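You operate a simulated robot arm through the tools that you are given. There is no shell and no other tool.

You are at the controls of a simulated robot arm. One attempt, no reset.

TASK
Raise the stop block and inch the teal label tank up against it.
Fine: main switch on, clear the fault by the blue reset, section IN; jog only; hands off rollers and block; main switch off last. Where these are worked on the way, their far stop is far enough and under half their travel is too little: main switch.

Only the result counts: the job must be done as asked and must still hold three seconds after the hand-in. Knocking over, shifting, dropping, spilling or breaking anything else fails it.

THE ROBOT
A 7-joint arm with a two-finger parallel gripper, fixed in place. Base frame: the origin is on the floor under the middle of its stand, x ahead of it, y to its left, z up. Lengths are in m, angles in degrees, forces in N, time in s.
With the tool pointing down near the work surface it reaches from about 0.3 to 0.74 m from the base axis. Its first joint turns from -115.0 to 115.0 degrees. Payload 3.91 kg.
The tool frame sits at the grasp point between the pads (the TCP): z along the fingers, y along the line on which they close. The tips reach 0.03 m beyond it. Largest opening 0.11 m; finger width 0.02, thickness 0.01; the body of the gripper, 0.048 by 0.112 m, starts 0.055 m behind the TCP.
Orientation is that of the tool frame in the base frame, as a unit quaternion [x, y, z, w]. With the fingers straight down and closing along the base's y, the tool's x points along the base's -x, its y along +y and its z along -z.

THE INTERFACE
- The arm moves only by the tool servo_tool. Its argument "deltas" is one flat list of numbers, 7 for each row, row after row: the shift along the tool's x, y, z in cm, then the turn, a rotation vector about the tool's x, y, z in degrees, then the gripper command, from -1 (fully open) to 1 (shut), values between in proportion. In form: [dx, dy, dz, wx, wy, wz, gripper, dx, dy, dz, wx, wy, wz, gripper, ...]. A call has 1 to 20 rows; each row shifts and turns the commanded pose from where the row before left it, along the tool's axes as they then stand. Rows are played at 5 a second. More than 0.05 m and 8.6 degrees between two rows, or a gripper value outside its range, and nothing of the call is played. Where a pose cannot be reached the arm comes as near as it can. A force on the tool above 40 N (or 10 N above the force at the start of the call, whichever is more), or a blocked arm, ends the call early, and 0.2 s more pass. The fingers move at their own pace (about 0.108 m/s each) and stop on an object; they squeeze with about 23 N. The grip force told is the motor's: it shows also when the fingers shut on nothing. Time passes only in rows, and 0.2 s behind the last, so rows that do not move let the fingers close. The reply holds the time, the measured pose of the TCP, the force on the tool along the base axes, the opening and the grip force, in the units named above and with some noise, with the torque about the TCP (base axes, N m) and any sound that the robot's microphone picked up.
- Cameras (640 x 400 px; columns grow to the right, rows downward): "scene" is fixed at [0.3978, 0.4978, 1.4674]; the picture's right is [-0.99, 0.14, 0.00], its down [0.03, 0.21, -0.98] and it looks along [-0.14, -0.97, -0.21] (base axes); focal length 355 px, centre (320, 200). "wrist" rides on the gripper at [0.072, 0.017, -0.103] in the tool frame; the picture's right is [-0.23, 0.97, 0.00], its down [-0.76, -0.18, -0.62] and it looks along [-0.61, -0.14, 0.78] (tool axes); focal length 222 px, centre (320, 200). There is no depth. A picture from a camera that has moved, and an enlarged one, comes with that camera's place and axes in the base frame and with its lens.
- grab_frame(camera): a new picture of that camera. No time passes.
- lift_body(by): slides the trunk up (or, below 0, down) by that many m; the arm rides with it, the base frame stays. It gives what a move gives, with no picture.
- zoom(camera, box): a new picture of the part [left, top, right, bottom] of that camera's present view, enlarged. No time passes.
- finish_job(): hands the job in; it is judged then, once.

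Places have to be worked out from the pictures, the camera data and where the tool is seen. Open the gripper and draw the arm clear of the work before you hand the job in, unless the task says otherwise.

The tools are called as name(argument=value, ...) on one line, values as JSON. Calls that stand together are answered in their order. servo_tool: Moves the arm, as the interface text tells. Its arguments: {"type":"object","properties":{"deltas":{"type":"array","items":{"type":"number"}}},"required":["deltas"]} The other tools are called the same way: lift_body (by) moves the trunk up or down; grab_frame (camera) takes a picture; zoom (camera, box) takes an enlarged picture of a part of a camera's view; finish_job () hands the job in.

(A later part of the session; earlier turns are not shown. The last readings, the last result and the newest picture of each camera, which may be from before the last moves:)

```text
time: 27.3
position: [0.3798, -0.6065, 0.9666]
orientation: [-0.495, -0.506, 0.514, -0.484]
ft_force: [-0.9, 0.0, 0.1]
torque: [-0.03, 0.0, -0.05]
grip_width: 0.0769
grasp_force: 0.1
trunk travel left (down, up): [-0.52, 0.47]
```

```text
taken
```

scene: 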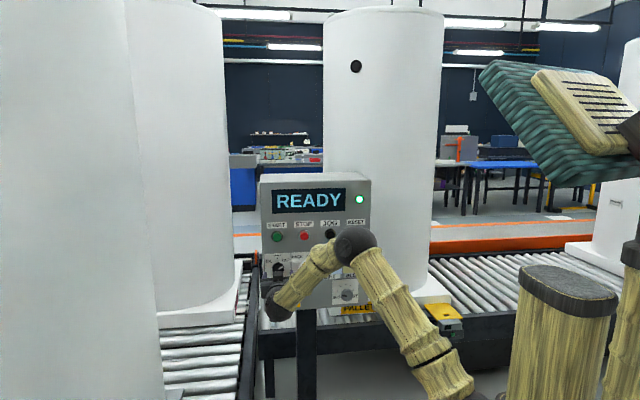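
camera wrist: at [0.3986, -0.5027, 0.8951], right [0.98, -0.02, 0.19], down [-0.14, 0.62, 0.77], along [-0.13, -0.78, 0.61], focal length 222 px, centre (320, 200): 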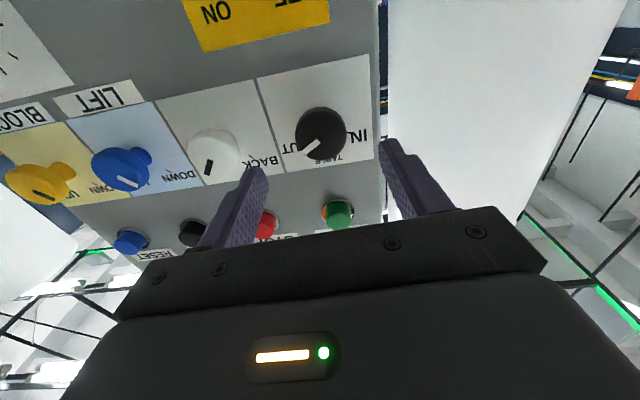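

The black selector lies between the fingers. I'll zoom to centre on it precisely.

zoom(camera="wrist", box=[220, 70, 420, 195])

zoom(camera="wrist", box=[0, 60, 280, 235])

```text
3.20 times, centred on (320, 132) of wrist
camera zoom: at [0.3986, -0.5027, 0.8951], right [0.98, -0.02, 0.19], down [-0.14, 0.62, 0.77], along [-0.13, -0.78, 0.61], focal length 711 px, centre (320, 416)
```

zoom: 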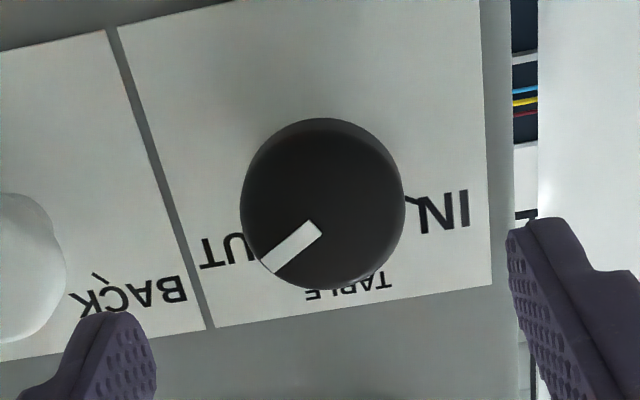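

```text
2.29 times, centred on (140, 148) of wrist
camera zoom: at [0.3986, -0.5027, 0.8951], right [0.98, -0.02, 0.19], down [-0.14, 0.62, 0.77], along [-0.13, -0.78, 0.61], focal length 508 px, centre (731, 320)
```

zoom: 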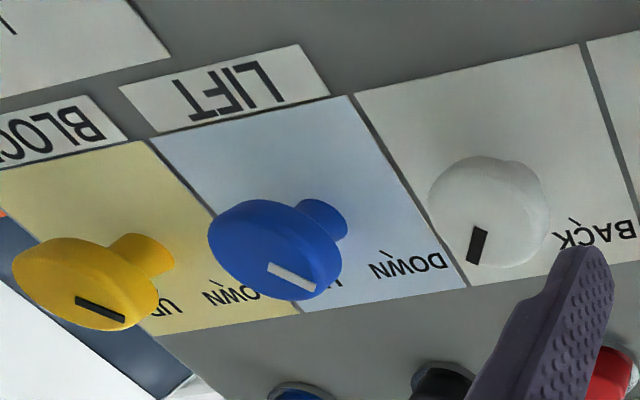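

The knob is about 4 mm below the tool axis and well centred sideways. I'll correct the small tilt and height, then pre-roll +32° so there is room for the counter-clockwise turn to IN.

servo_tool(deltas=[0.4, 0, 0, -0.9, 0, 0, -0.4, 0, 0, 0, 0, 0, 6.4, -0.4, 0, 0, 0, 0, 0, 6.4, -0.4, 0, 0, 0, 0, 0, 6.4, -0.4, 0, 0, 0, 0, 0, 6.4, -0.4, 0, 0, 0, 0, 0, 6.4, -0.4, 0, 0, 0, 0, 0, 0, -0.4])

zoom(camera="wrist", box=[220, 70, 420, 195])

```text
time: 28.9
position: [0.381, -0.6064, 0.9647]
orientation: [0.613, 0.355, -0.354, 0.611]
ft_force: [0.1, 0.6, 0.4]
torque: [0.03, 0.04, 0.04]
grip_width: 0.0769
grasp_force: 0.1
trunk travel left (down, up): [-0.52, 0.47]
```

```text
3.20 times, centred on (320, 132) of wrist
camera zoom: at [0.4333, -0.5026, 0.9108], right [0.73, 0.0, 0.68], down [-0.53, 0.62, 0.57], along [-0.43, -0.78, 0.45], focal length 711 px, centre (320, 416)
```

zoom: 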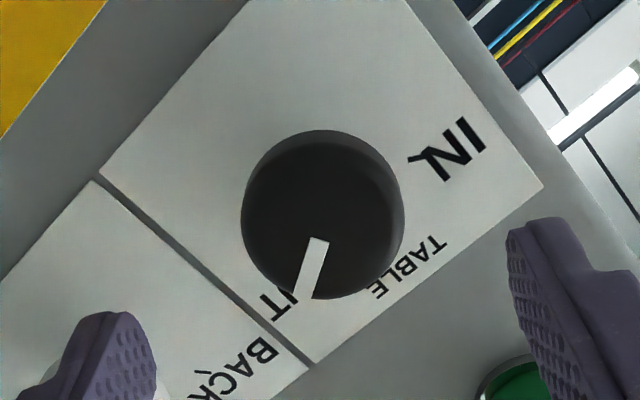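

The roll is at +30° and the knob is centred within about 2 mm. I'll advance 6 cm and close on the cap.

servo_tool(deltas=[0, 0, 2, 0, 0, 0, -0.4, 0, 0, 2, 0, 0, 0, -0.4, 0, 0, 1.2, 0, 0, 0, -0.4, 0, 0, 0.8, 0, 0, 0, -0.4, 0, 0, 0, 0, 0, 0, 0.2, 0, 0, 0, 0, 0, 0, 0.6, 0, 0, 0, 0, 0, 0, 0.6])

grab_frame(camera="wrist")

```text
time: 30.5
position: [0.3809, -0.6667, 0.9641]
orientation: [0.613, 0.354, -0.355, 0.61]
ft_force: [3.7, -3.2, 2.9]
torque: [0.11, 0.02, -0.18]
grip_width: 0.0417
grasp_force: 44.8
trunk travel left (down, up): [-0.52, 0.47]
```

```text
taken
camera wrist: at [0.4339, -0.5628, 0.9106], right [0.73, 0.0, 0.68], down [-0.53, 0.62, 0.57], along [-0.43, -0.78, 0.45], focal length 222 px, centre (320, 200)
```

wrist: 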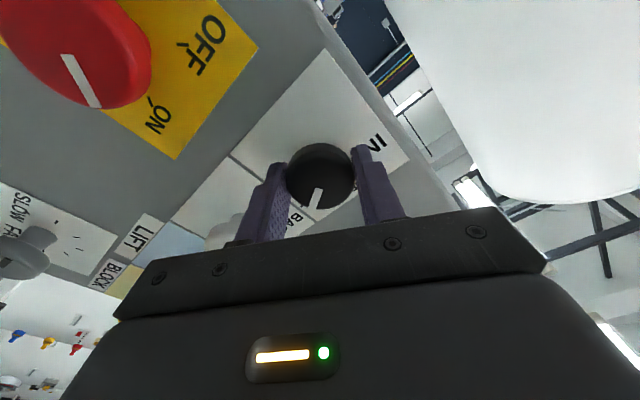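

The selector cap is held (0.042 m). I'll turn counter-clockwise in steps toward IN, starting with 56°.

servo_tool(deltas=[0, 0, 0, 0, 0, -8, 0.6, 0, 0, 0, 0, 0, -8, 0.6, 0, 0, 0, 0, 0, -8, 0.6, 0, 0, 0, 0, 0, -8, 0.6, 0, 0, 0, 0, 0, -8, 0.6, 0, 0, 0, 0, 0, -8, 0.6, 0, 0, 0, 0, 0, -8, 0.6])

grab_frame(camera="wrist")

```text
time: 32.1
position: [0.38, -0.6671, 0.9651]
orientation: [0.374, 0.601, -0.6, 0.372]
ft_force: [4.1, 2.6, 5.1]
torque: [-0.08, 0.03, -0.49]
grip_width: 0.0418
grasp_force: 44.8
trunk travel left (down, up): [-0.52, 0.47]
```

```text
taken
camera wrist: at [0.3654, -0.5625, 0.8926], right [0.97, 0.0, -0.23], down [0.18, 0.62, 0.76], along [0.14, -0.78, 0.6], focal length 222 px, centre (320, 200)
```

wrist: 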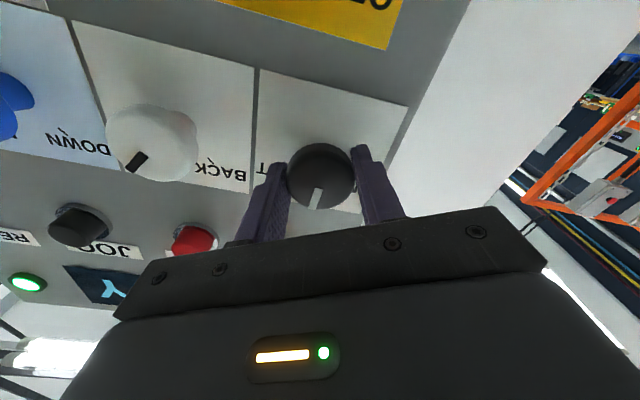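

The marker has turned with the hand and is near TABLE. I'll carry on counter-clockwise to IN.

servo_tool(deltas=[0, 0, 0, 0, 0, -8, 0.6, 0, 0, 0, 0, 0, -8, 0.6, 0, 0, 0, 0, 0, -8, 0.6, 0, 0, 0, 0, 0, -8, 0.6, 0, 0, 0, 0, 0, -8, 0.6, 0, 0, 0, 0, 0, -8, 0.6, 0, 0, 0, 0, 0, -6, 0.6, 0, 0, 0, 0, 0, 0, 0.6])

grab_frame(camera="wrist")

grab_frame(camera="scene")

```text
time: 33.9
position: [0.3794, -0.6658, 0.9634]
orientation: [0.061, 0.705, -0.704, 0.058]
ft_force: [1.0, 1.7, 9.4]
torque: [-0.2, -0.01, -0.01]
grip_width: 0.0415
grasp_force: 45.2
trunk travel left (down, up): [-0.52, 0.47]
```

```text
taken
camera wrist: at [0.3132, -0.5624, 0.9367], right [0.39, 0.0, -0.92], down [0.72, 0.62, 0.3], along [0.57, -0.78, 0.24], focal length 222 px, centre (320, 200)
```

wrist: 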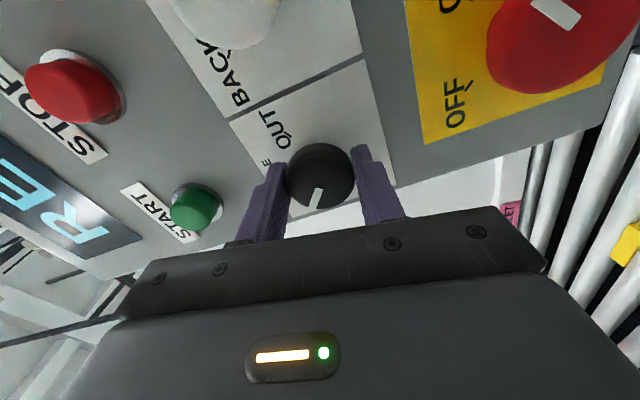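

```text
taken
```

scene: 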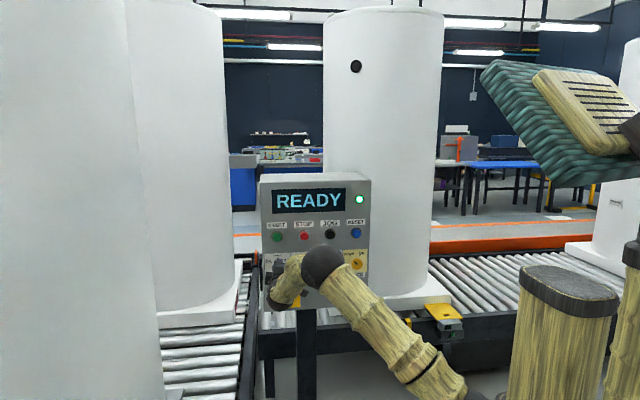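

That makes about 110° turned. I'll release, back off and look at where the marker rests.

servo_tool(deltas=[0, 0, 0, 0, 0, 0, -0.4, 0, 0, 0, 0, 0, 0, -0.4, 0, 0, -2.3, 0, 0, 0, -0.4, 0, 0, -2.3, 0, 0, 0, -0.4, 0, 0, -2.3, 0, 0, 0, -0.4])

zoom(camera="wrist", box=[180, 60, 460, 235])

zoom(camera="scene", box=[255, 240, 375, 315])

```text
time: 35.1
position: [0.3805, -0.5974, 0.963]
orientation: [0.062, 0.705, -0.704, 0.059]
ft_force: [-0.2, -0.2, -1.2]
torque: [0.01, 0.01, 0.0]
grip_width: 0.0772
grasp_force: 0.2
trunk travel left (down, up): [-0.52, 0.47]
```

```text
2.29 times, centred on (320, 148) of wrist
camera zoom: at [0.3142, -0.4938, 0.9353], right [0.39, 0.0, -0.92], down [0.72, 0.62, 0.31], along [0.57, -0.78, 0.24], focal length 508 px, centre (320, 320)
```

zoom: 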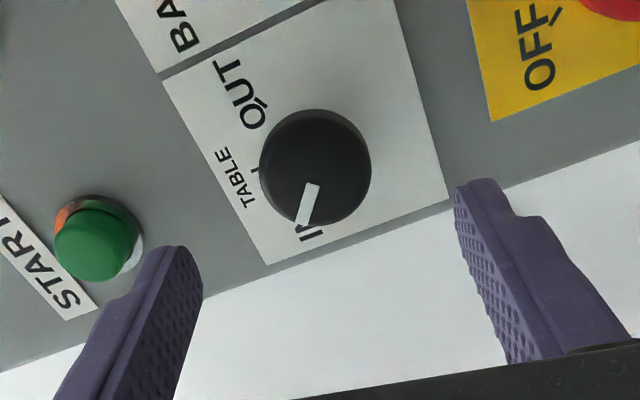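

```text
5.33 times, centred on (315, 278) of scene
camera zoom: at [0.3978, 0.4978, 1.4674], right [-0.99, 0.14, 0.0], down [0.03, 0.21, -0.98], along [-0.14, -0.97, -0.21], focal length 1894 px, centre (347, -213)
```

zoom: 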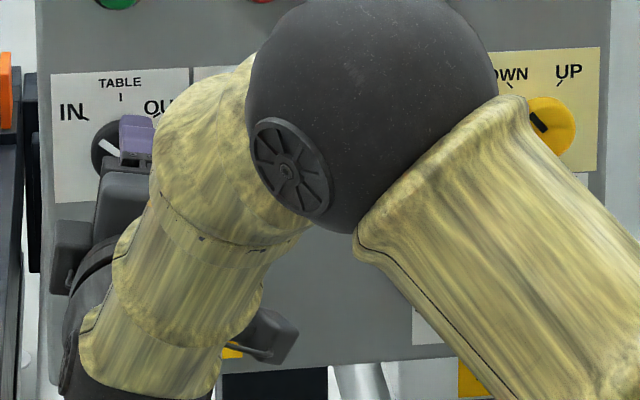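

The marker now points at IN. BLOCK is close to the arm's folding limit at this height, so I'll lower the trunk a further 0.2 m while standing off (tips at y ≈ -0.63, clear of the knobs).

lift_body(by=-0.2)

grab_frame(camera="scene")

```text
time: 37.3
position: [0.3801, -0.5992, 0.7636]
orientation: [0.062, 0.706, -0.703, 0.059]
ft_force: [-0.5, -0.5, -0.3]
torque: [0.02, 0.04, 0.02]
grip_width: 0.0769
grasp_force: 0.0
trunk travel left (down, up): [-0.32, 0.67]
```

```text
taken
```

scene: 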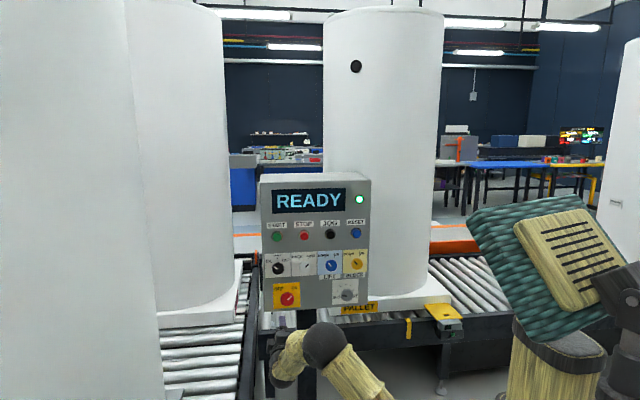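

zoom(camera="scene", box=[255, 240, 375, 315])

```text
5.33 times, centred on (315, 278) of scene
camera zoom: at [0.3978, 0.4978, 1.4674], right [-0.99, 0.14, 0.0], down [0.03, 0.21, -0.98], along [-0.14, -0.97, -0.21], focal length 1894 px, centre (347, -213)
```

zoom: 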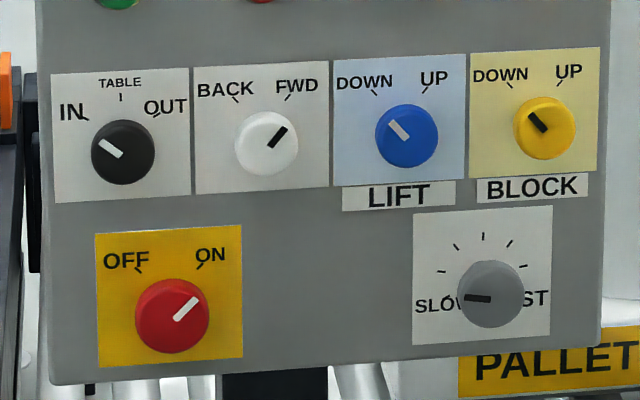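

The panel state reads section IN, FWD, main ON, speed SLOW, BLOCK still DOWN. I'll move to a standoff in front of the yellow BLOCK knob at about (0.10, -0.677, 0.964) with the fingers vertical.

servo_tool(deltas=[2.42, -2.45, 0, 0, 0, 0, -0.4, 2.42, -2.45, 0, 0, 0, 0, -0.4, 2.42, -2.45, 0, 0, 0, 0, -0.4, 2.42, -2.45, 0, 0, 0, 0, -0.4, 2.42, -2.45, 0, 0, 0, 0, -0.4, 2.42, -2.45, 0, 0, 0, 0, -0.4, 2.42, -2.45, 0, 0, 0, 0, -0.4, 2.42, -2.45, 0, 0, 0, 0, -0.4, 2.42, -2.45, 0, 0, 0, 0, -0.4, 2.42, -2.45, 0, 0, 0, 0, -0.4, 0, 0, 0, 0, 0, -5, -0.4, 0, 0, 0, 0, 0, -5, -0.4, 0, 0, 0, 0, 0, 0, -0.4])

grab_frame(camera="wrist")

grab_frame(camera="scene")

```text
time: 40.1
position: [0.0997, -0.5973, 0.9645]
orientation: [0.0, 0.708, -0.706, -0.003]
ft_force: [0.8, -0.8, -0.5]
torque: [0.03, -0.01, 0.03]
grip_width: 0.0769
grasp_force: 0.1
trunk travel left (down, up): [-0.32, 0.67]
```

```text
taken
camera wrist: at [0.0305, -0.4933, 0.9484], right [0.22, 0.0, -0.97], down [0.76, 0.62, 0.18], along [0.61, -0.78, 0.14], focal length 222 px, centre (320, 200)
```

wrist: 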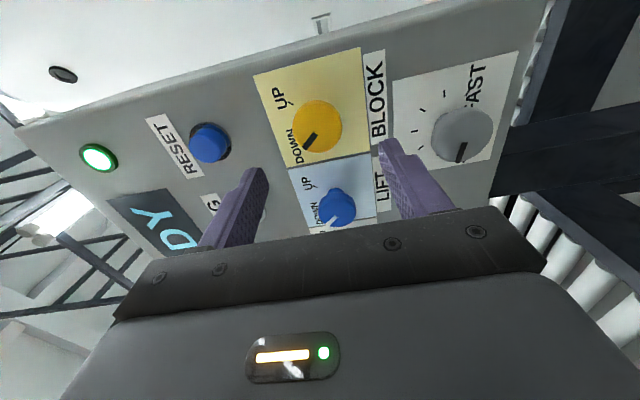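

```text
taken
```

scene: 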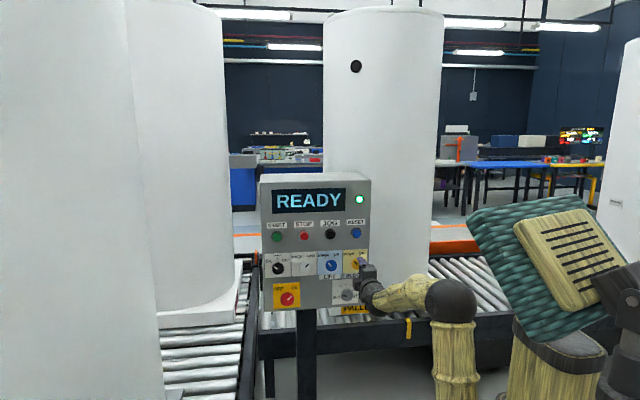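

The pose was reached cleanly and the yellow knob is between the fingers. I'll zoom to centre on it.

zoom(camera="wrist", box=[220, 70, 420, 195])

```text
3.20 times, centred on (320, 132) of wrist
camera zoom: at [0.0305, -0.4933, 0.9484], right [0.22, 0.0, -0.97], down [0.76, 0.62, 0.18], along [0.61, -0.78, 0.14], focal length 711 px, centre (320, 416)
```

zoom: 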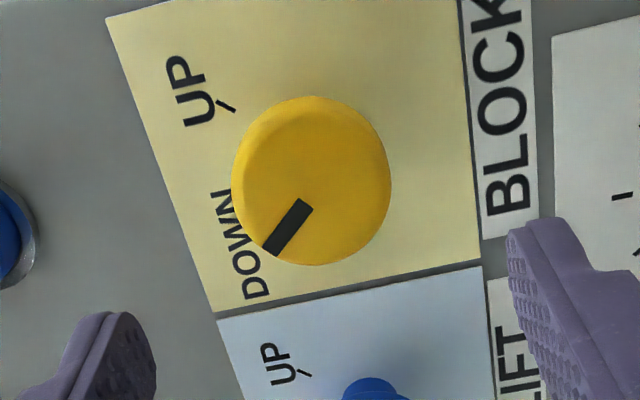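

The knob appears about 6–7 mm toward -x of the tool axis. I'll shift, move in 3 cm and check again.

servo_tool(deltas=[0.65, 0, 0, 0, 0, 0, -0.4, 0, 0, 1.5, 0, 0, 0, -0.4, 0, 0, 1.5, 0, 0, 0, -0.4, 0, 0, 0, 0, 0, 0, -0.4])

zoom(camera="wrist", box=[220, 70, 420, 195])

```text
time: 41.1
position: [0.094, -0.6274, 0.9635]
orientation: [0.0, 0.708, -0.706, -0.002]
ft_force: [0.0, 0.3, 1.1]
torque: [-0.01, -0.04, -0.01]
grip_width: 0.0769
grasp_force: 0.0
trunk travel left (down, up): [-0.32, 0.67]
```

```text
3.20 times, centred on (320, 132) of wrist
camera zoom: at [0.0234, -0.5231, 0.9485], right [0.22, 0.0, -0.97], down [0.76, 0.62, 0.18], along [0.61, -0.78, 0.14], focal length 711 px, centre (320, 416)
```

zoom: 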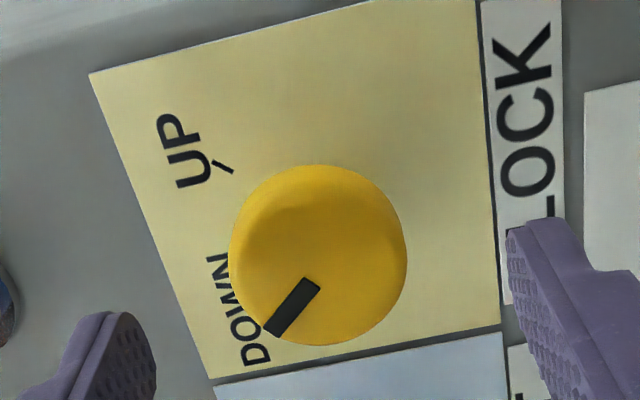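

The knob is centred now, within about 2 mm. I'll advance 4 cm and grip.

servo_tool(deltas=[0, 0, 2, 0, 0, 0, -0.4, 0, 0, 1.2, 0, 0, 0, -0.4, 0, 0, 0.8, 0, 0, 0, -0.4, 0, 0, 0, 0, 0, 0, 0.2, 0, 0, 0, 0, 0, 0, 0.6, 0, 0, 0, 0, 0, 0, 0.6])

grab_frame(camera="wrist")

```text
time: 42.5
position: [0.0929, -0.6664, 0.9655]
orientation: [0.0, -0.707, 0.707, 0.001]
ft_force: [-2.3, -2.4, 2.8]
torque: [-0.77, -0.03, 0.92]
grip_width: 0.0416
grasp_force: 44.6
trunk travel left (down, up): [-0.32, 0.67]
```

```text
taken
camera wrist: at [0.0231, -0.563, 0.9492], right [0.22, 0.0, -0.97], down [0.76, 0.62, 0.18], along [0.61, -0.78, 0.14], focal length 222 px, centre (320, 200)
```

wrist: 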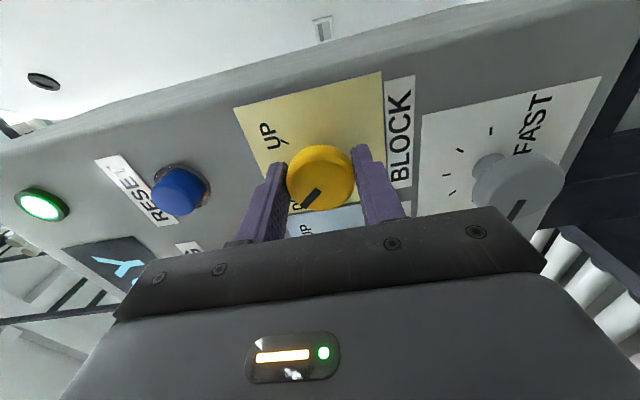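

The cap is held (0.042 m). I'll turn it clockwise to UP in two parts.

servo_tool(deltas=[0, 0, 0, 0, 0, 8, 0.6, 0, 0, 0, 0, 0, 8, 0.6, 0, 0, 0, 0, 0, 8, 0.6, 0, 0, 0, 0, 0, 8, 0.6, 0, 0, 0, 0, 0, 8, 0.6, 0, 0, 0, 0, 0, 8, 0.6])

grab_frame(camera="wrist")

```text
time: 43.9
position: [0.0952, -0.6669, 0.9636]
orientation: [0.289, 0.646, -0.646, 0.286]
ft_force: [0.3, 1.5, 1.1]
torque: [0.71, 0.01, -0.44]
grip_width: 0.0419
grasp_force: 45.2
trunk travel left (down, up): [-0.32, 0.67]
```

```text
taken
camera wrist: at [0.0603, -0.563, 0.8994], right [0.88, 0.0, -0.48], down [0.38, 0.62, 0.69], along [0.3, -0.78, 0.54], focal length 222 px, centre (320, 200)
```

wrist: 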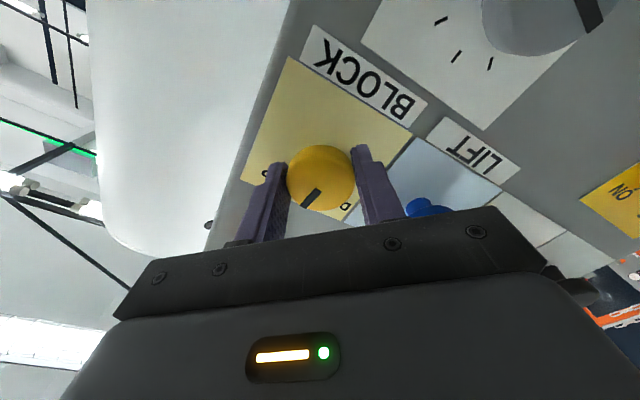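

The knob is following, so I'll finish the turn.

servo_tool(deltas=[0, 0, 0, 0, 0, 8, 0.6, 0, 0, 0, 0, 0, 8, 0.6, 0, 0, 0, 0, 0, 8, 0.6, 0, 0, 0, 0, 0, 8, 0.6, 0, 0, 0, 0, 0, 8, 0.6, 0, 0, 0, 0, 0, 0, 0.6])

grab_frame(camera="wrist")

grab_frame(camera="scene")

```text
time: 45.3
position: [0.0953, -0.6671, 0.964]
orientation: [0.492, 0.51, -0.509, 0.489]
ft_force: [10.6, 3.6, -3.0]
torque: [0.55, 0.33, 0.63]
grip_width: 0.0413
grasp_force: 45.7
trunk travel left (down, up): [-0.32, 0.67]
```

```text
taken
camera wrist: at [0.1115, -0.5638, 0.892], right [0.98, 0.0, 0.19], down [-0.15, 0.62, 0.77], along [-0.12, -0.78, 0.61], focal length 222 px, centre (320, 200)
```

wrist: 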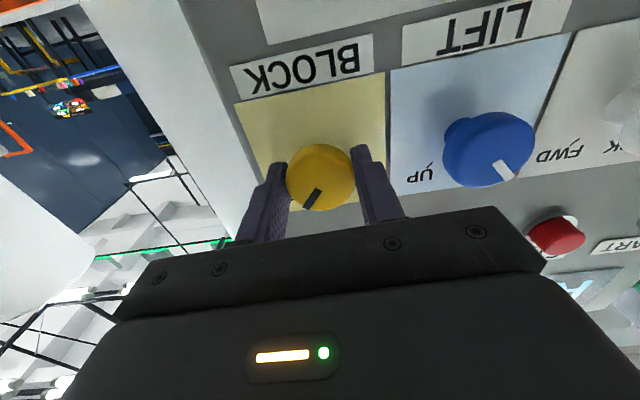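

```text
taken
```

scene: 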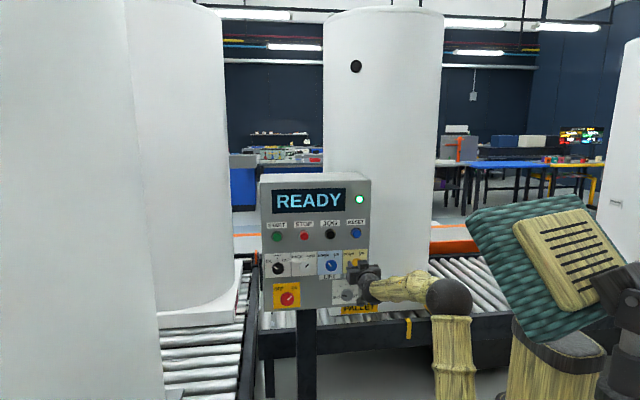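

The torque rise suggests the stop has been reached. I'll release, back off 7 cm and check the knob.

servo_tool(deltas=[0, 0, 0, 0, 0, 0, -0.4, 0, 0, 0, 0, 0, 0, -0.4, 0, 0, -2.3, 0, 0, 0, -0.4, 0, 0, -2.3, 0, 0, 0, -0.4, 0, 0, -2.3, 0, 0, 0, -0.4])

grab_frame(camera="wrist")

zoom(camera="scene", box=[255, 170, 375, 245])

```text
time: 46.5
position: [0.0952, -0.5987, 0.9649]
orientation: [-0.492, -0.509, 0.51, -0.489]
ft_force: [0.3, -0.9, 0.1]
torque: [0.0, 0.02, -0.03]
grip_width: 0.0772
grasp_force: 0.0
trunk travel left (down, up): [-0.32, 0.67]
```

```text
taken
camera wrist: at [0.1107, -0.4951, 0.8926], right [0.98, 0.0, 0.19], down [-0.15, 0.62, 0.77], along [-0.12, -0.78, 0.61], focal length 222 px, centre (320, 200)
```

wrist: 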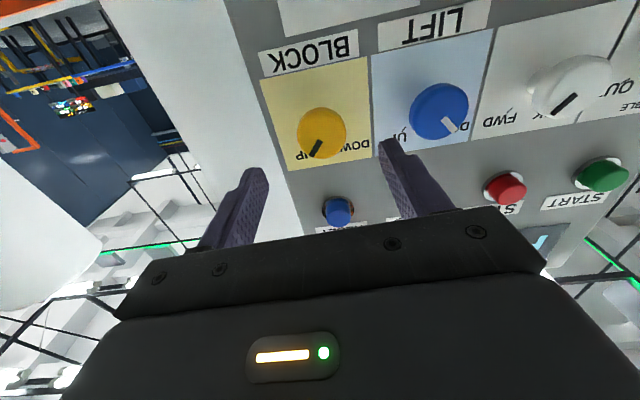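

```text
5.33 times, centred on (315, 208) of scene
camera zoom: at [0.3978, 0.4978, 1.4674], right [-0.99, 0.14, 0.0], down [0.03, 0.21, -0.98], along [-0.14, -0.97, -0.21], focal length 1894 px, centre (347, 160)
```

zoom: 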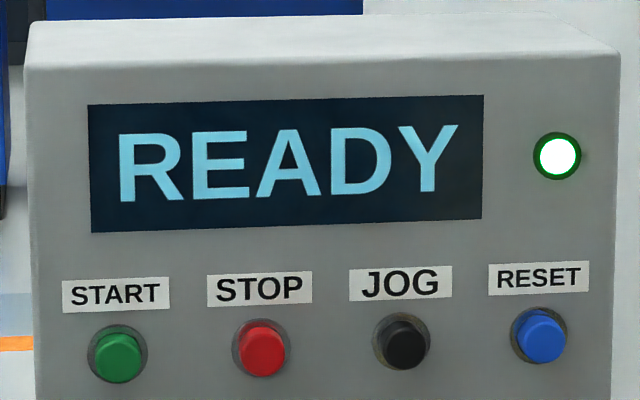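

BLOCK now points to UP. I'll move to a viewing pose (fingers shut, camera toward +x) to see the stop block and the teal pallet before jogging.

servo_tool(deltas=[-2.4, 2.5, -1.8, 0, 0, 0, 1, -2.4, 2.5, -1.8, 0, 0, 0, 1, -2.4, 2.5, -1.8, 0, 0, 0, 1, -2.4, 2.5, -1.8, 0, 0, 0, 1, -2.4, 2.5, -1.8, 0, 0, 0, 1, 0, 0, 0, 0, 0, -8, 1, 0, 0, 0, 0, 0, -8, 1, 0, 0, 0, 0, 0, -8, 1, 0, 0, 0, 0, 0, -8, 1, 0, 0, 0, 0, 0, -8, 1, 0, 0, 0, 0, 0, -8, 1, 0, 0, 0, 0, 0, -8, 1, 0, 0, 0, 0, 0, -8, 1, 0, 0, 0, 0, 0, -8, 1, 0, 0, 0, 0, 0, -8, 1, 0, 0, 0, 0, 0, -8, 1, 0, 0, 0, 0, -7.5, 0, 1, 0, 0, 0, 0, -7.5, 0, 1])

grab_frame(camera="wrist")

grab_frame(camera="scene")

```text
time: 50.3
position: [0.2233, -0.5107, 1.0795]
orientation: [-0.092, 0.703, -0.7, 0.09]
ft_force: [-0.3, -0.3, 0.2]
torque: [0.04, 0.04, -0.01]
grip_width: 0.0003
grasp_force: 23.2
trunk travel left (down, up): [-0.32, 0.67]
```

```text
taken
camera wrist: at [0.1288, -0.4277, 1.0634], right [0.22, 0.06, -0.97], down [0.58, 0.8, 0.18], along [0.79, -0.6, 0.14], focal length 222 px, centre (320, 200)
```

wrist: 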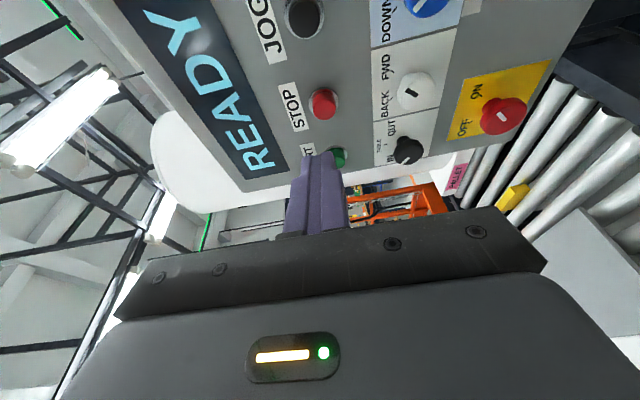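

```text
taken
```

scene: 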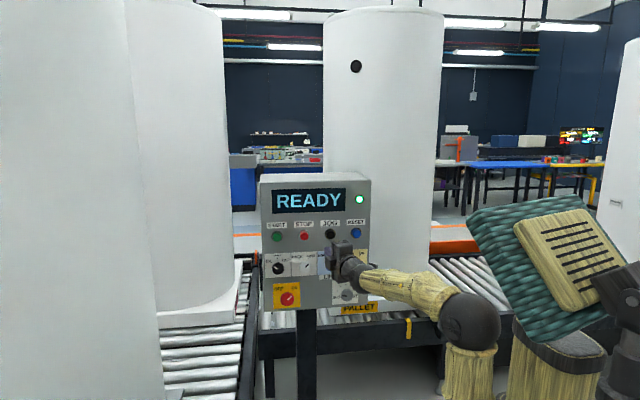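

zoom(camera="wrist", box=[430, 120, 640, 260])

zoom(camera="scene", box=[140, 290, 320, 400])

```text
2.86 times, centred on (535, 190) of wrist
camera zoom: at [0.1288, -0.4277, 1.0634], right [0.22, 0.06, -0.97], down [0.58, 0.8, 0.18], along [0.79, -0.6, 0.14], focal length 635 px, centre (-294, 229)
```

zoom: 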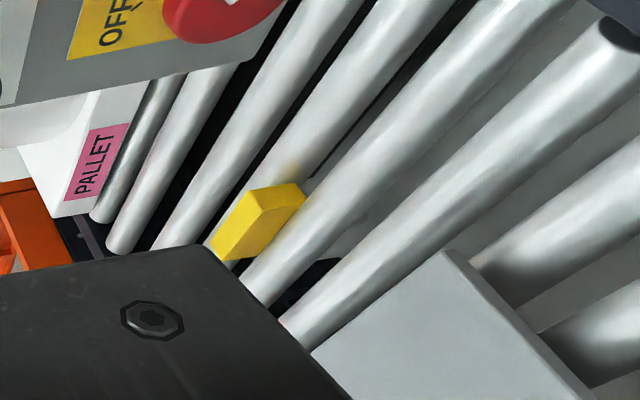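

```text
3.56 times, centred on (230, 345) of scene
camera zoom: at [0.3978, 0.4978, 1.4674], right [-0.99, 0.14, 0.0], down [0.03, 0.21, -0.98], along [-0.14, -0.97, -0.21], focal length 1263 px, centre (640, -316)
```

zoom: 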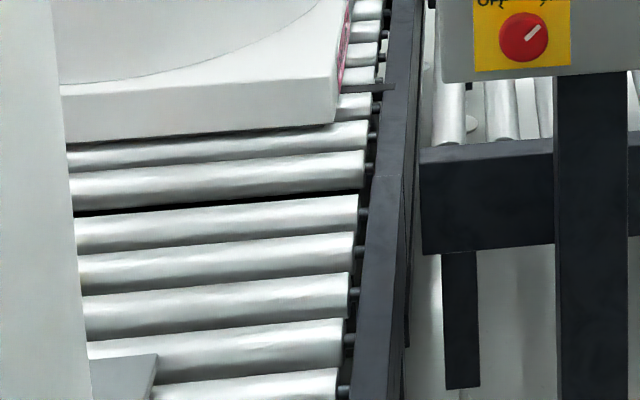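

The yellow block is in view above the rollers, and the gap to the gray plate ahead of the teal pallet looks to be 12–15 cm. I'll bring the closed tips to a standoff in front of JOG (0.193, ·, 1.0725), keeping the camera turned toward the block.

servo_tool(deltas=[1.7, 0.17, 2.65, 0, 0, 0, 1, 1.7, 0.17, 2.65, 0, 0, 0, 1, 1.7, 0.17, 2.65, 0, 0, 0, 1, 1.7, 0.17, 2.65, 0, 0, 0, 1, 0, 0, 0, 0, 0, 0, 1])

grab_frame(camera="wrist")

zoom(camera="wrist", box=[240, 90, 400, 190])

zoom(camera="wrist", box=[430, 120, 640, 290])

```text
time: 51.3
position: [0.0331, -0.5685, 1.173]
orientation: [0.015, -0.649, 0.76, 0.036]
ft_force: [0.8, 0.0, 0.1]
torque: [-0.01, -0.01, -0.04]
grip_width: 0.0
grasp_force: 23.3
out of reach, approached as far as the arm can: row 1, 2
trunk travel left (down, up): [-0.32, 0.67]
stopped in row 4: the arm was blocked; the commanded pose is now the measured one
```

```text
taken
camera wrist: at [-0.0354, -0.4654, 1.1455], right [0.15, -0.16, -0.97], down [0.79, 0.62, 0.02], along [0.6, -0.77, 0.22], focal length 222 px, centre (320, 200)
```

wrist: 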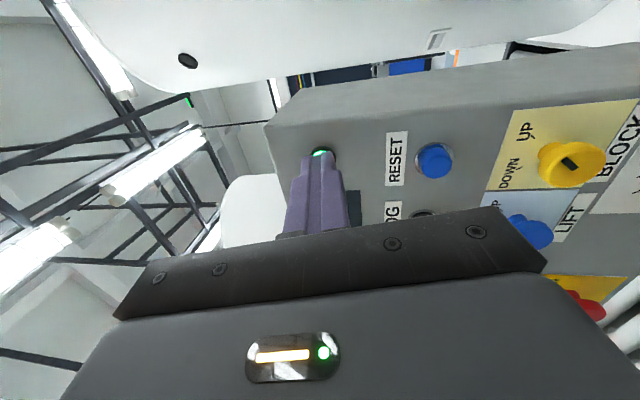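

```text
4.00 times, centred on (320, 140) of wrist
camera zoom: at [-0.0354, -0.4654, 1.1455], right [0.15, -0.16, -0.97], down [0.79, 0.62, 0.02], along [0.6, -0.77, 0.22], focal length 888 px, centre (320, 440)
```

zoom: 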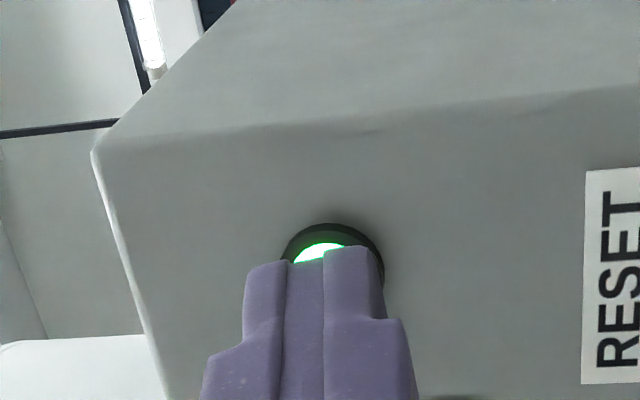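

```text
2.35 times, centred on (535, 205) of wrist
camera zoom: at [-0.0354, -0.4654, 1.1455], right [0.15, -0.16, -0.97], down [0.79, 0.62, 0.02], along [0.6, -0.77, 0.22], focal length 523 px, centre (-186, 188)
```

zoom: 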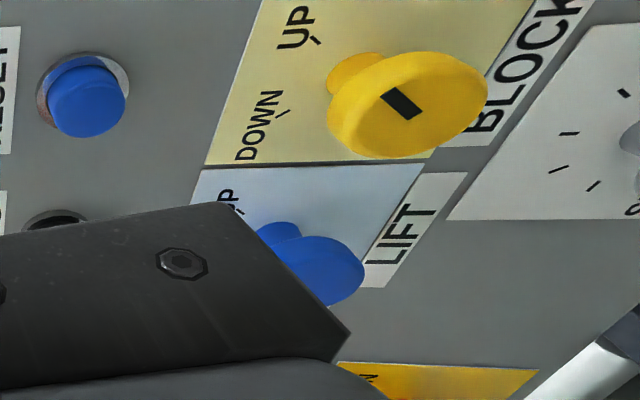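

That move was partly out of reach and the arm ended at an unintended pose (0.033, -0.569, 1.173), although the measured force is near zero. I'll check the scene before moving on.

grab_frame(camera="scene")

zoom(camera="scene", box=[255, 170, 415, 320])

```text
taken
```

scene: 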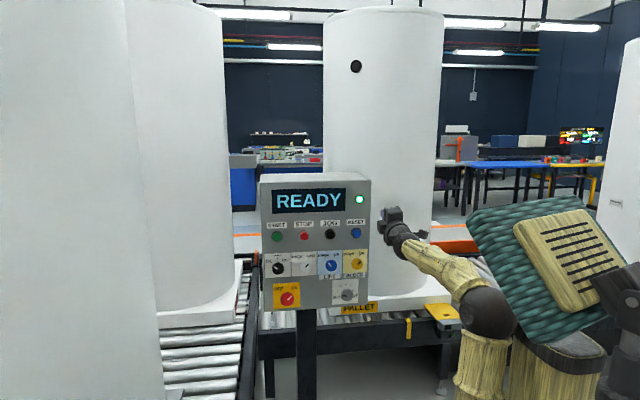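

```text
2.67 times, centred on (335, 245) of scene
camera zoom: at [0.3978, 0.4978, 1.4674], right [-0.99, 0.14, 0.0], down [0.03, 0.21, -0.98], along [-0.14, -0.97, -0.21], focal length 947 px, centre (280, 80)
```

zoom: 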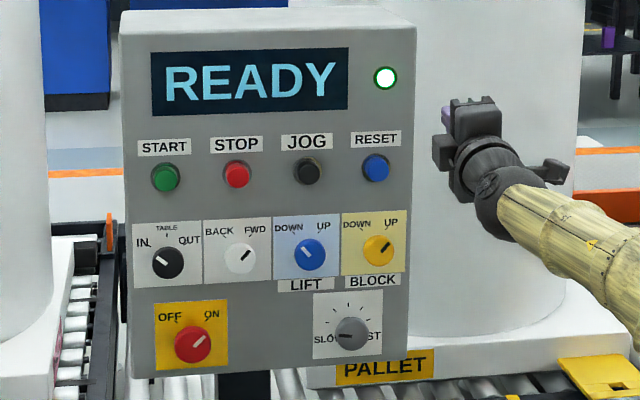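

Nothing on the panel was disturbed: READY, IN, FWD, BLOCK UP, main ON. The yawed wrist posture was the problem, so I'll level the tool and move gently to a standoff in front of JOG.

servo_tool(deltas=[0, 0, 0, -4.5, 0, 0, 1, 0, 0, 0, -4.5, 0, 0, 1, -2.0, 1.0, 0.2, 0, 0, 0, 1, -2.0, 1.0, 0.2, 0, 0, 0, 1])

grab_frame(camera="scene")

```text
time: 52.3
position: [0.0694, -0.5734, 1.1509]
orientation: [0.011, -0.707, 0.707, 0.036]
ft_force: [0.6, 0.2, -0.9]
torque: [0.01, 0.01, 0.01]
grip_width: 0.0001
grasp_force: 23.0
trunk travel left (down, up): [-0.32, 0.67]
```

```text
taken
```

scene: 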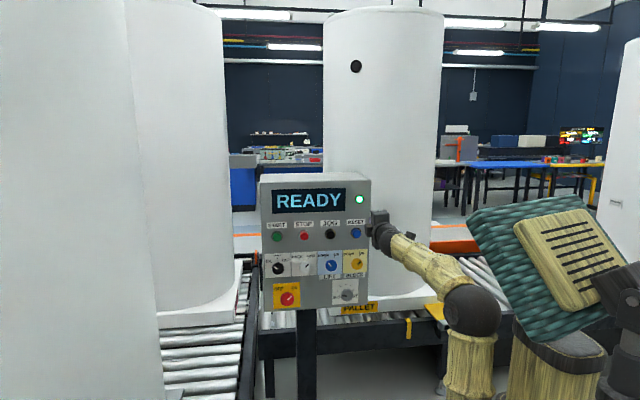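

The arm is recovering well. I'll continue to the JOG standoff and trim the small yaw and roll offsets.

servo_tool(deltas=[-2.6, 1.4, 0.45, 0, 0, 0, 1, -2.6, 1.4, 0.45, 0, 0, 0, 1, -2.6, 1.4, 0.45, 0, 0, 0, 1, -2.6, 1.4, 0.45, 0, 0, 0, 1, -2.6, 1.4, 0.45, 0, 0, 0, 1, 0, 0, 0, 0, -2, 0, 1, 0, 0, 0, 0, 0, 4, 1])

grab_frame(camera="wrist")

zoom(camera="wrist", box=[240, 90, 400, 190])

```text
time: 53.9
position: [0.1952, -0.6014, 1.0726]
orientation: [-0.001, -0.707, 0.707, 0.0]
ft_force: [-0.3, 0.1, 0.3]
torque: [0.0, -0.03, 0.02]
grip_width: 0.0
grasp_force: 22.9
trunk travel left (down, up): [-0.32, 0.67]
```

```text
taken
camera wrist: at [0.1242, -0.4969, 1.0558], right [0.23, 0.0, -0.97], down [0.76, 0.62, 0.18], along [0.61, -0.78, 0.14], focal length 222 px, centre (320, 200)
```

wrist: 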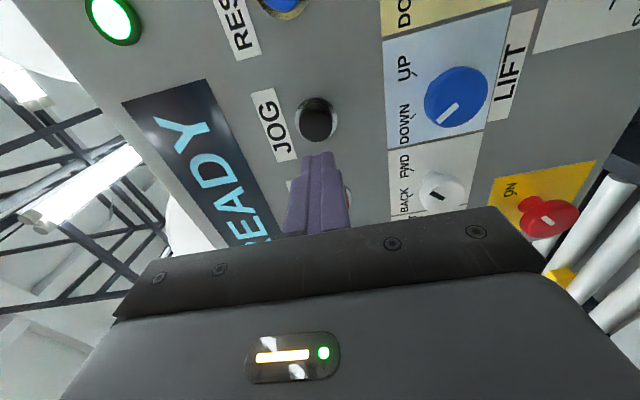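

```text
4.00 times, centred on (320, 140) of wrist
camera zoom: at [0.1242, -0.4969, 1.0558], right [0.23, 0.0, -0.97], down [0.76, 0.62, 0.18], along [0.61, -0.78, 0.14], focal length 888 px, centre (320, 440)
```

zoom: 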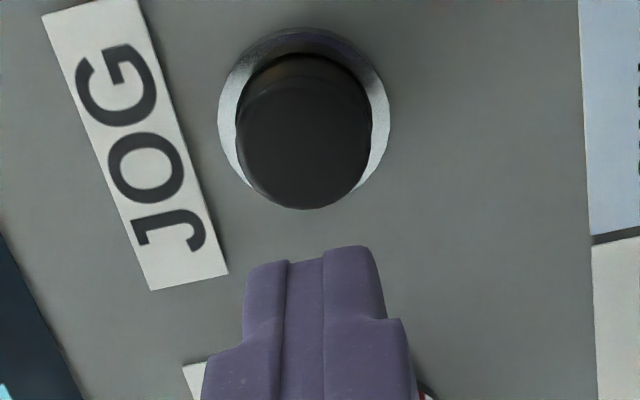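

JOG is lined up, with the button about 2–3 mm up from the axis. I'll trim and advance to just short of contact.

servo_tool(deltas=[0.2, -0.25, 0, 0, 0, 0, 1, 0, 0, 2, 0, 0, 0, 1, 0, 0, 2, 0, 0, 0, 1, 0, 0, 1.5, 0, 0, 0, 1, 0, 0, 0, 0, 0, 0, 1])

grab_frame(camera="wrist")

zoom(camera="wrist", box=[240, 90, 400, 190])

zoom(camera="wrist", box=[480, 160, 640, 320])

```text
time: 55.1
position: [0.1909, -0.6389, 1.0747]
orientation: [0.001, 0.707, -0.707, 0.001]
ft_force: [0.8, 0.6, -0.3]
torque: [0.03, 0.04, 0.01]
grip_width: 0.0001
grasp_force: 22.3
out of reach, approached as far as the arm can: row 4
trunk travel left (down, up): [-0.32, 0.67]
```

```text
taken
camera wrist: at [0.1199, -0.5354, 1.0595], right [0.23, 0.0, -0.97], down [0.76, 0.62, 0.18], along [0.61, -0.78, 0.14], focal length 222 px, centre (320, 200)
```

wrist: 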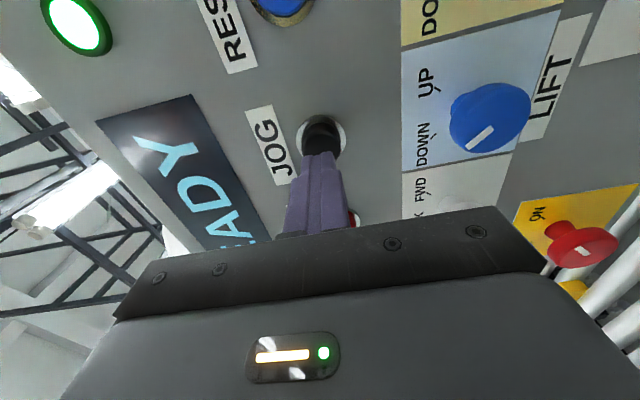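

```text
4.00 times, centred on (320, 140) of wrist
camera zoom: at [0.1199, -0.5354, 1.0595], right [0.23, 0.0, -0.97], down [0.76, 0.62, 0.18], along [0.61, -0.78, 0.14], focal length 888 px, centre (320, 440)
```

zoom: 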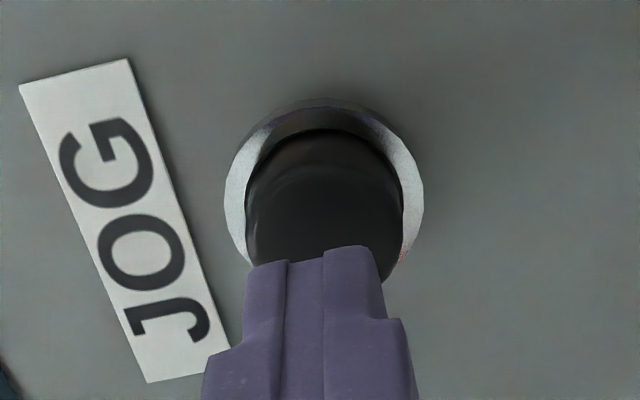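

```text
2.50 times, centred on (560, 240) of wrist
camera zoom: at [0.1199, -0.5354, 1.0595], right [0.23, 0.0, -0.97], down [0.76, 0.62, 0.18], along [0.61, -0.78, 0.14], focal length 555 px, centre (-280, 100)
```

zoom: 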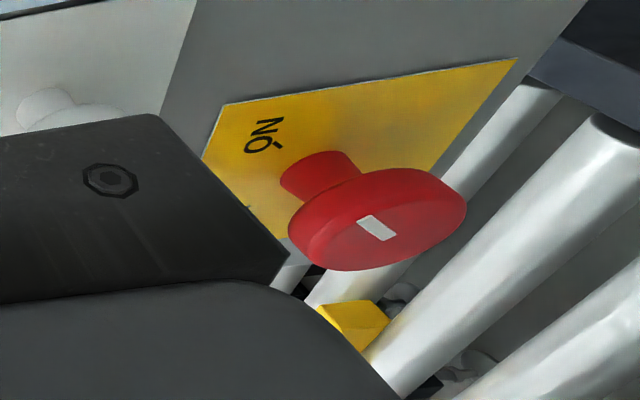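

Row 4 was out of reach in this roll and trunk height, stopping at y = -0.639. I'll back off, raise the trunk 0.2 m to the height that worked for RESET, and use the natural roll again.

servo_tool(deltas=[0, 0, -2, 0, 0, 0, 1, 0, 0, -2, 0, 0, 0, 1])

lift_body(by=0.2)

grab_frame(camera="scene")

```text
time: 55.7
position: [0.1897, -0.5995, 1.0764]
orientation: [-0.001, -0.707, 0.707, -0.001]
ft_force: [0.5, -0.4, 0.0]
torque: [0.01, -0.01, -0.03]
grip_width: 0.0
grasp_force: 23.3
trunk travel left (down, up): [-0.32, 0.67]
```

```text
time: 57.9
position: [0.1915, -0.5996, 1.2772]
orientation: [0.001, 0.707, -0.707, 0.001]
ft_force: [-1.3, 0.8, 0.2]
torque: [0.01, -0.02, 0.01]
grip_width: 0.0
grasp_force: 22.7
trunk travel left (down, up): [-0.52, 0.47]
```

```text
taken
```

scene: 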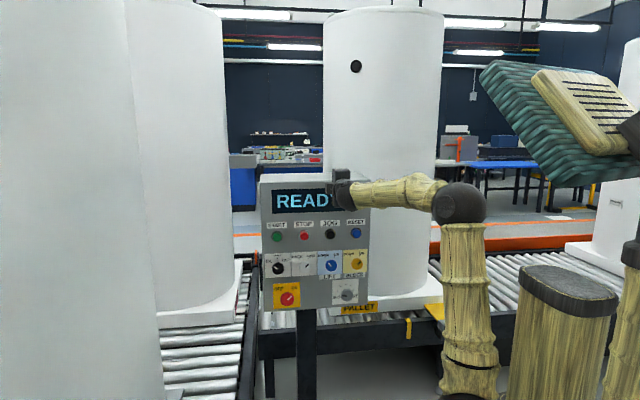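

From this higher vantage I'll check the wrist view toward the block and plate.

grab_frame(camera="wrist")

zoom(camera="wrist", box=[440, 130, 640, 300])

```text
taken
camera wrist: at [0.1203, -0.4961, 1.2601], right [0.23, 0.0, -0.97], down [0.76, 0.62, 0.18], along [0.61, -0.78, 0.14], focal length 222 px, centre (320, 200)
```

wrist: 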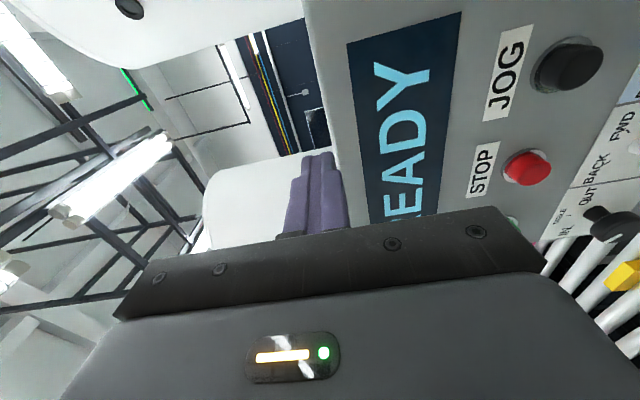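

```text
2.35 times, centred on (540, 215) of wrist
camera zoom: at [0.1203, -0.4961, 1.2601], right [0.23, 0.0, -0.97], down [0.76, 0.62, 0.18], along [0.61, -0.78, 0.14], focal length 523 px, centre (-198, 165)
```

zoom: 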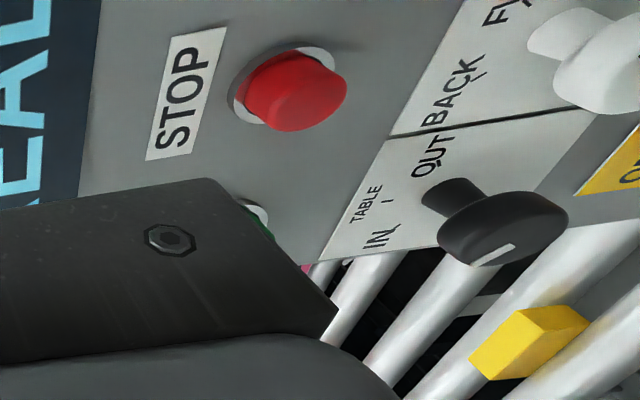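

The block clearly stands proud of the rollers. I'll roll back to natural, then descend to JOG.

servo_tool(deltas=[0, 0, 1, 0, 0, 8, 1, 0, 0, 1, 0, 0, 8, 1, 0, 0, 0, 0, 0, 8, 1, 0, 0, 0, 0, 0, 8, 1, 0, 0, 0, 0, 0, 8, 1, 0, 0, 0, 0, 0, 8, 1, 0, 0, 0, 0, 0, 8, 1, 0, 0, 0, 0, 0, 8, 1, 0, 0, 0, 0, 0, 8, 1, 0, 0, 0, 0, 0, 8, 1, 0, 0, 0, 0, 0, 8, 1])

```text
time: 60.3
position: [0.1897, -0.6197, 1.2769]
orientation: [-0.492, -0.508, 0.508, -0.492]
ft_force: [0.0, -0.5, 0.1]
torque: [-0.01, 0.03, -0.01]
grip_width: 0.0
grasp_force: 23.0
trunk travel left (down, up): [-0.52, 0.47]
```

The roll is done. Next I'll descend in front of JOG (z ≈ 1.0745, x ≈ 0.194).

servo_tool(deltas=[2.53, 0.13, 0, 0, 0, 0, 1, 2.53, 0.13, 0, 0, 0, 0, 1, 2.53, 0.13, 0, 0, 0, 0, 1, 2.53, 0.13, 0, 0, 0, 0, 1, 2.53, 0.13, 0, 0, 0, 0, 1, 2.53, 0.13, 0, 0, 0, 0, 1, 2.53, 0.13, 0, 0, 0, 0, 1, 2.53, 0.13, 0, 0, 0, 0, 1, 0, 0, 0, 0, 0, 0, 1])

grab_frame(camera="wrist")

zoom(camera="wrist", box=[240, 90, 400, 190])

```text
time: 62.3
position: [0.1794, -0.5709, 1.1042]
orientation: [0.493, 0.508, -0.508, 0.492]
ft_force: [-0.2, 0.0, -0.7]
torque: [0.08, 0.02, 0.02]
grip_width: 0.0
grasp_force: 22.9
out of reach, approached as far as the arm can: row 4, 5, 6, 7, 8
trunk travel left (down, up): [-0.52, 0.47]
```

```text
taken
camera wrist: at [0.1959, -0.4663, 1.0317], right [0.98, 0.0, 0.2], down [-0.15, 0.62, 0.77], along [-0.12, -0.78, 0.61], focal length 222 px, centre (320, 200)
```

wrist: 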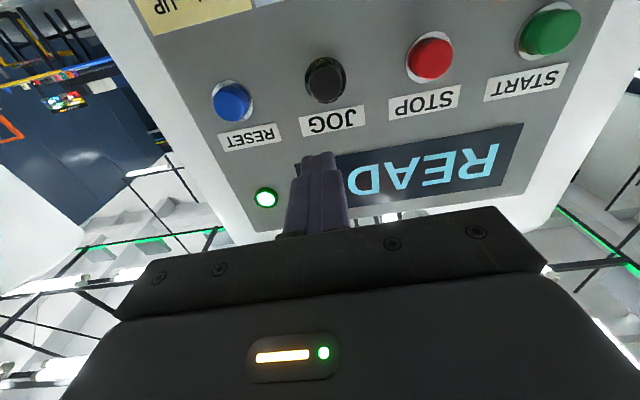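

```text
4.00 times, centred on (320, 140) of wrist
camera zoom: at [0.1959, -0.4663, 1.0317], right [0.98, 0.0, 0.2], down [-0.15, 0.62, 0.77], along [-0.12, -0.78, 0.61], focal length 888 px, centre (320, 440)
```

zoom: 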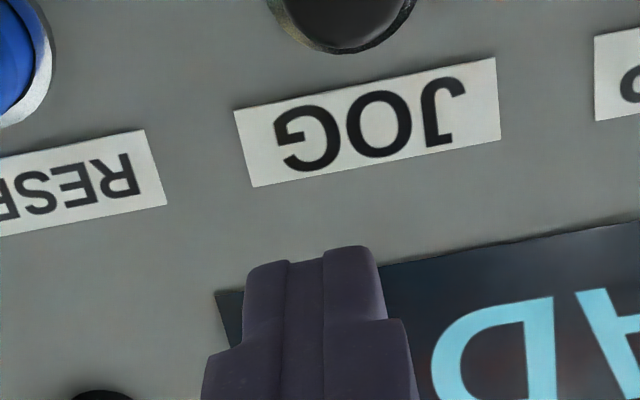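

Part of that descent was out of reach too. I'll look at the arm's posture in the scene.

grab_frame(camera="scene")

```text
taken
```

scene: 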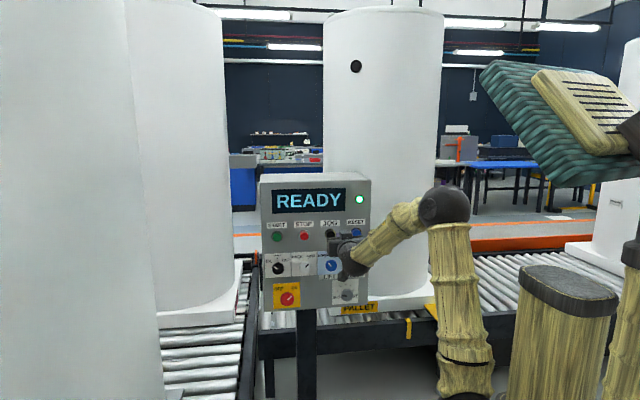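

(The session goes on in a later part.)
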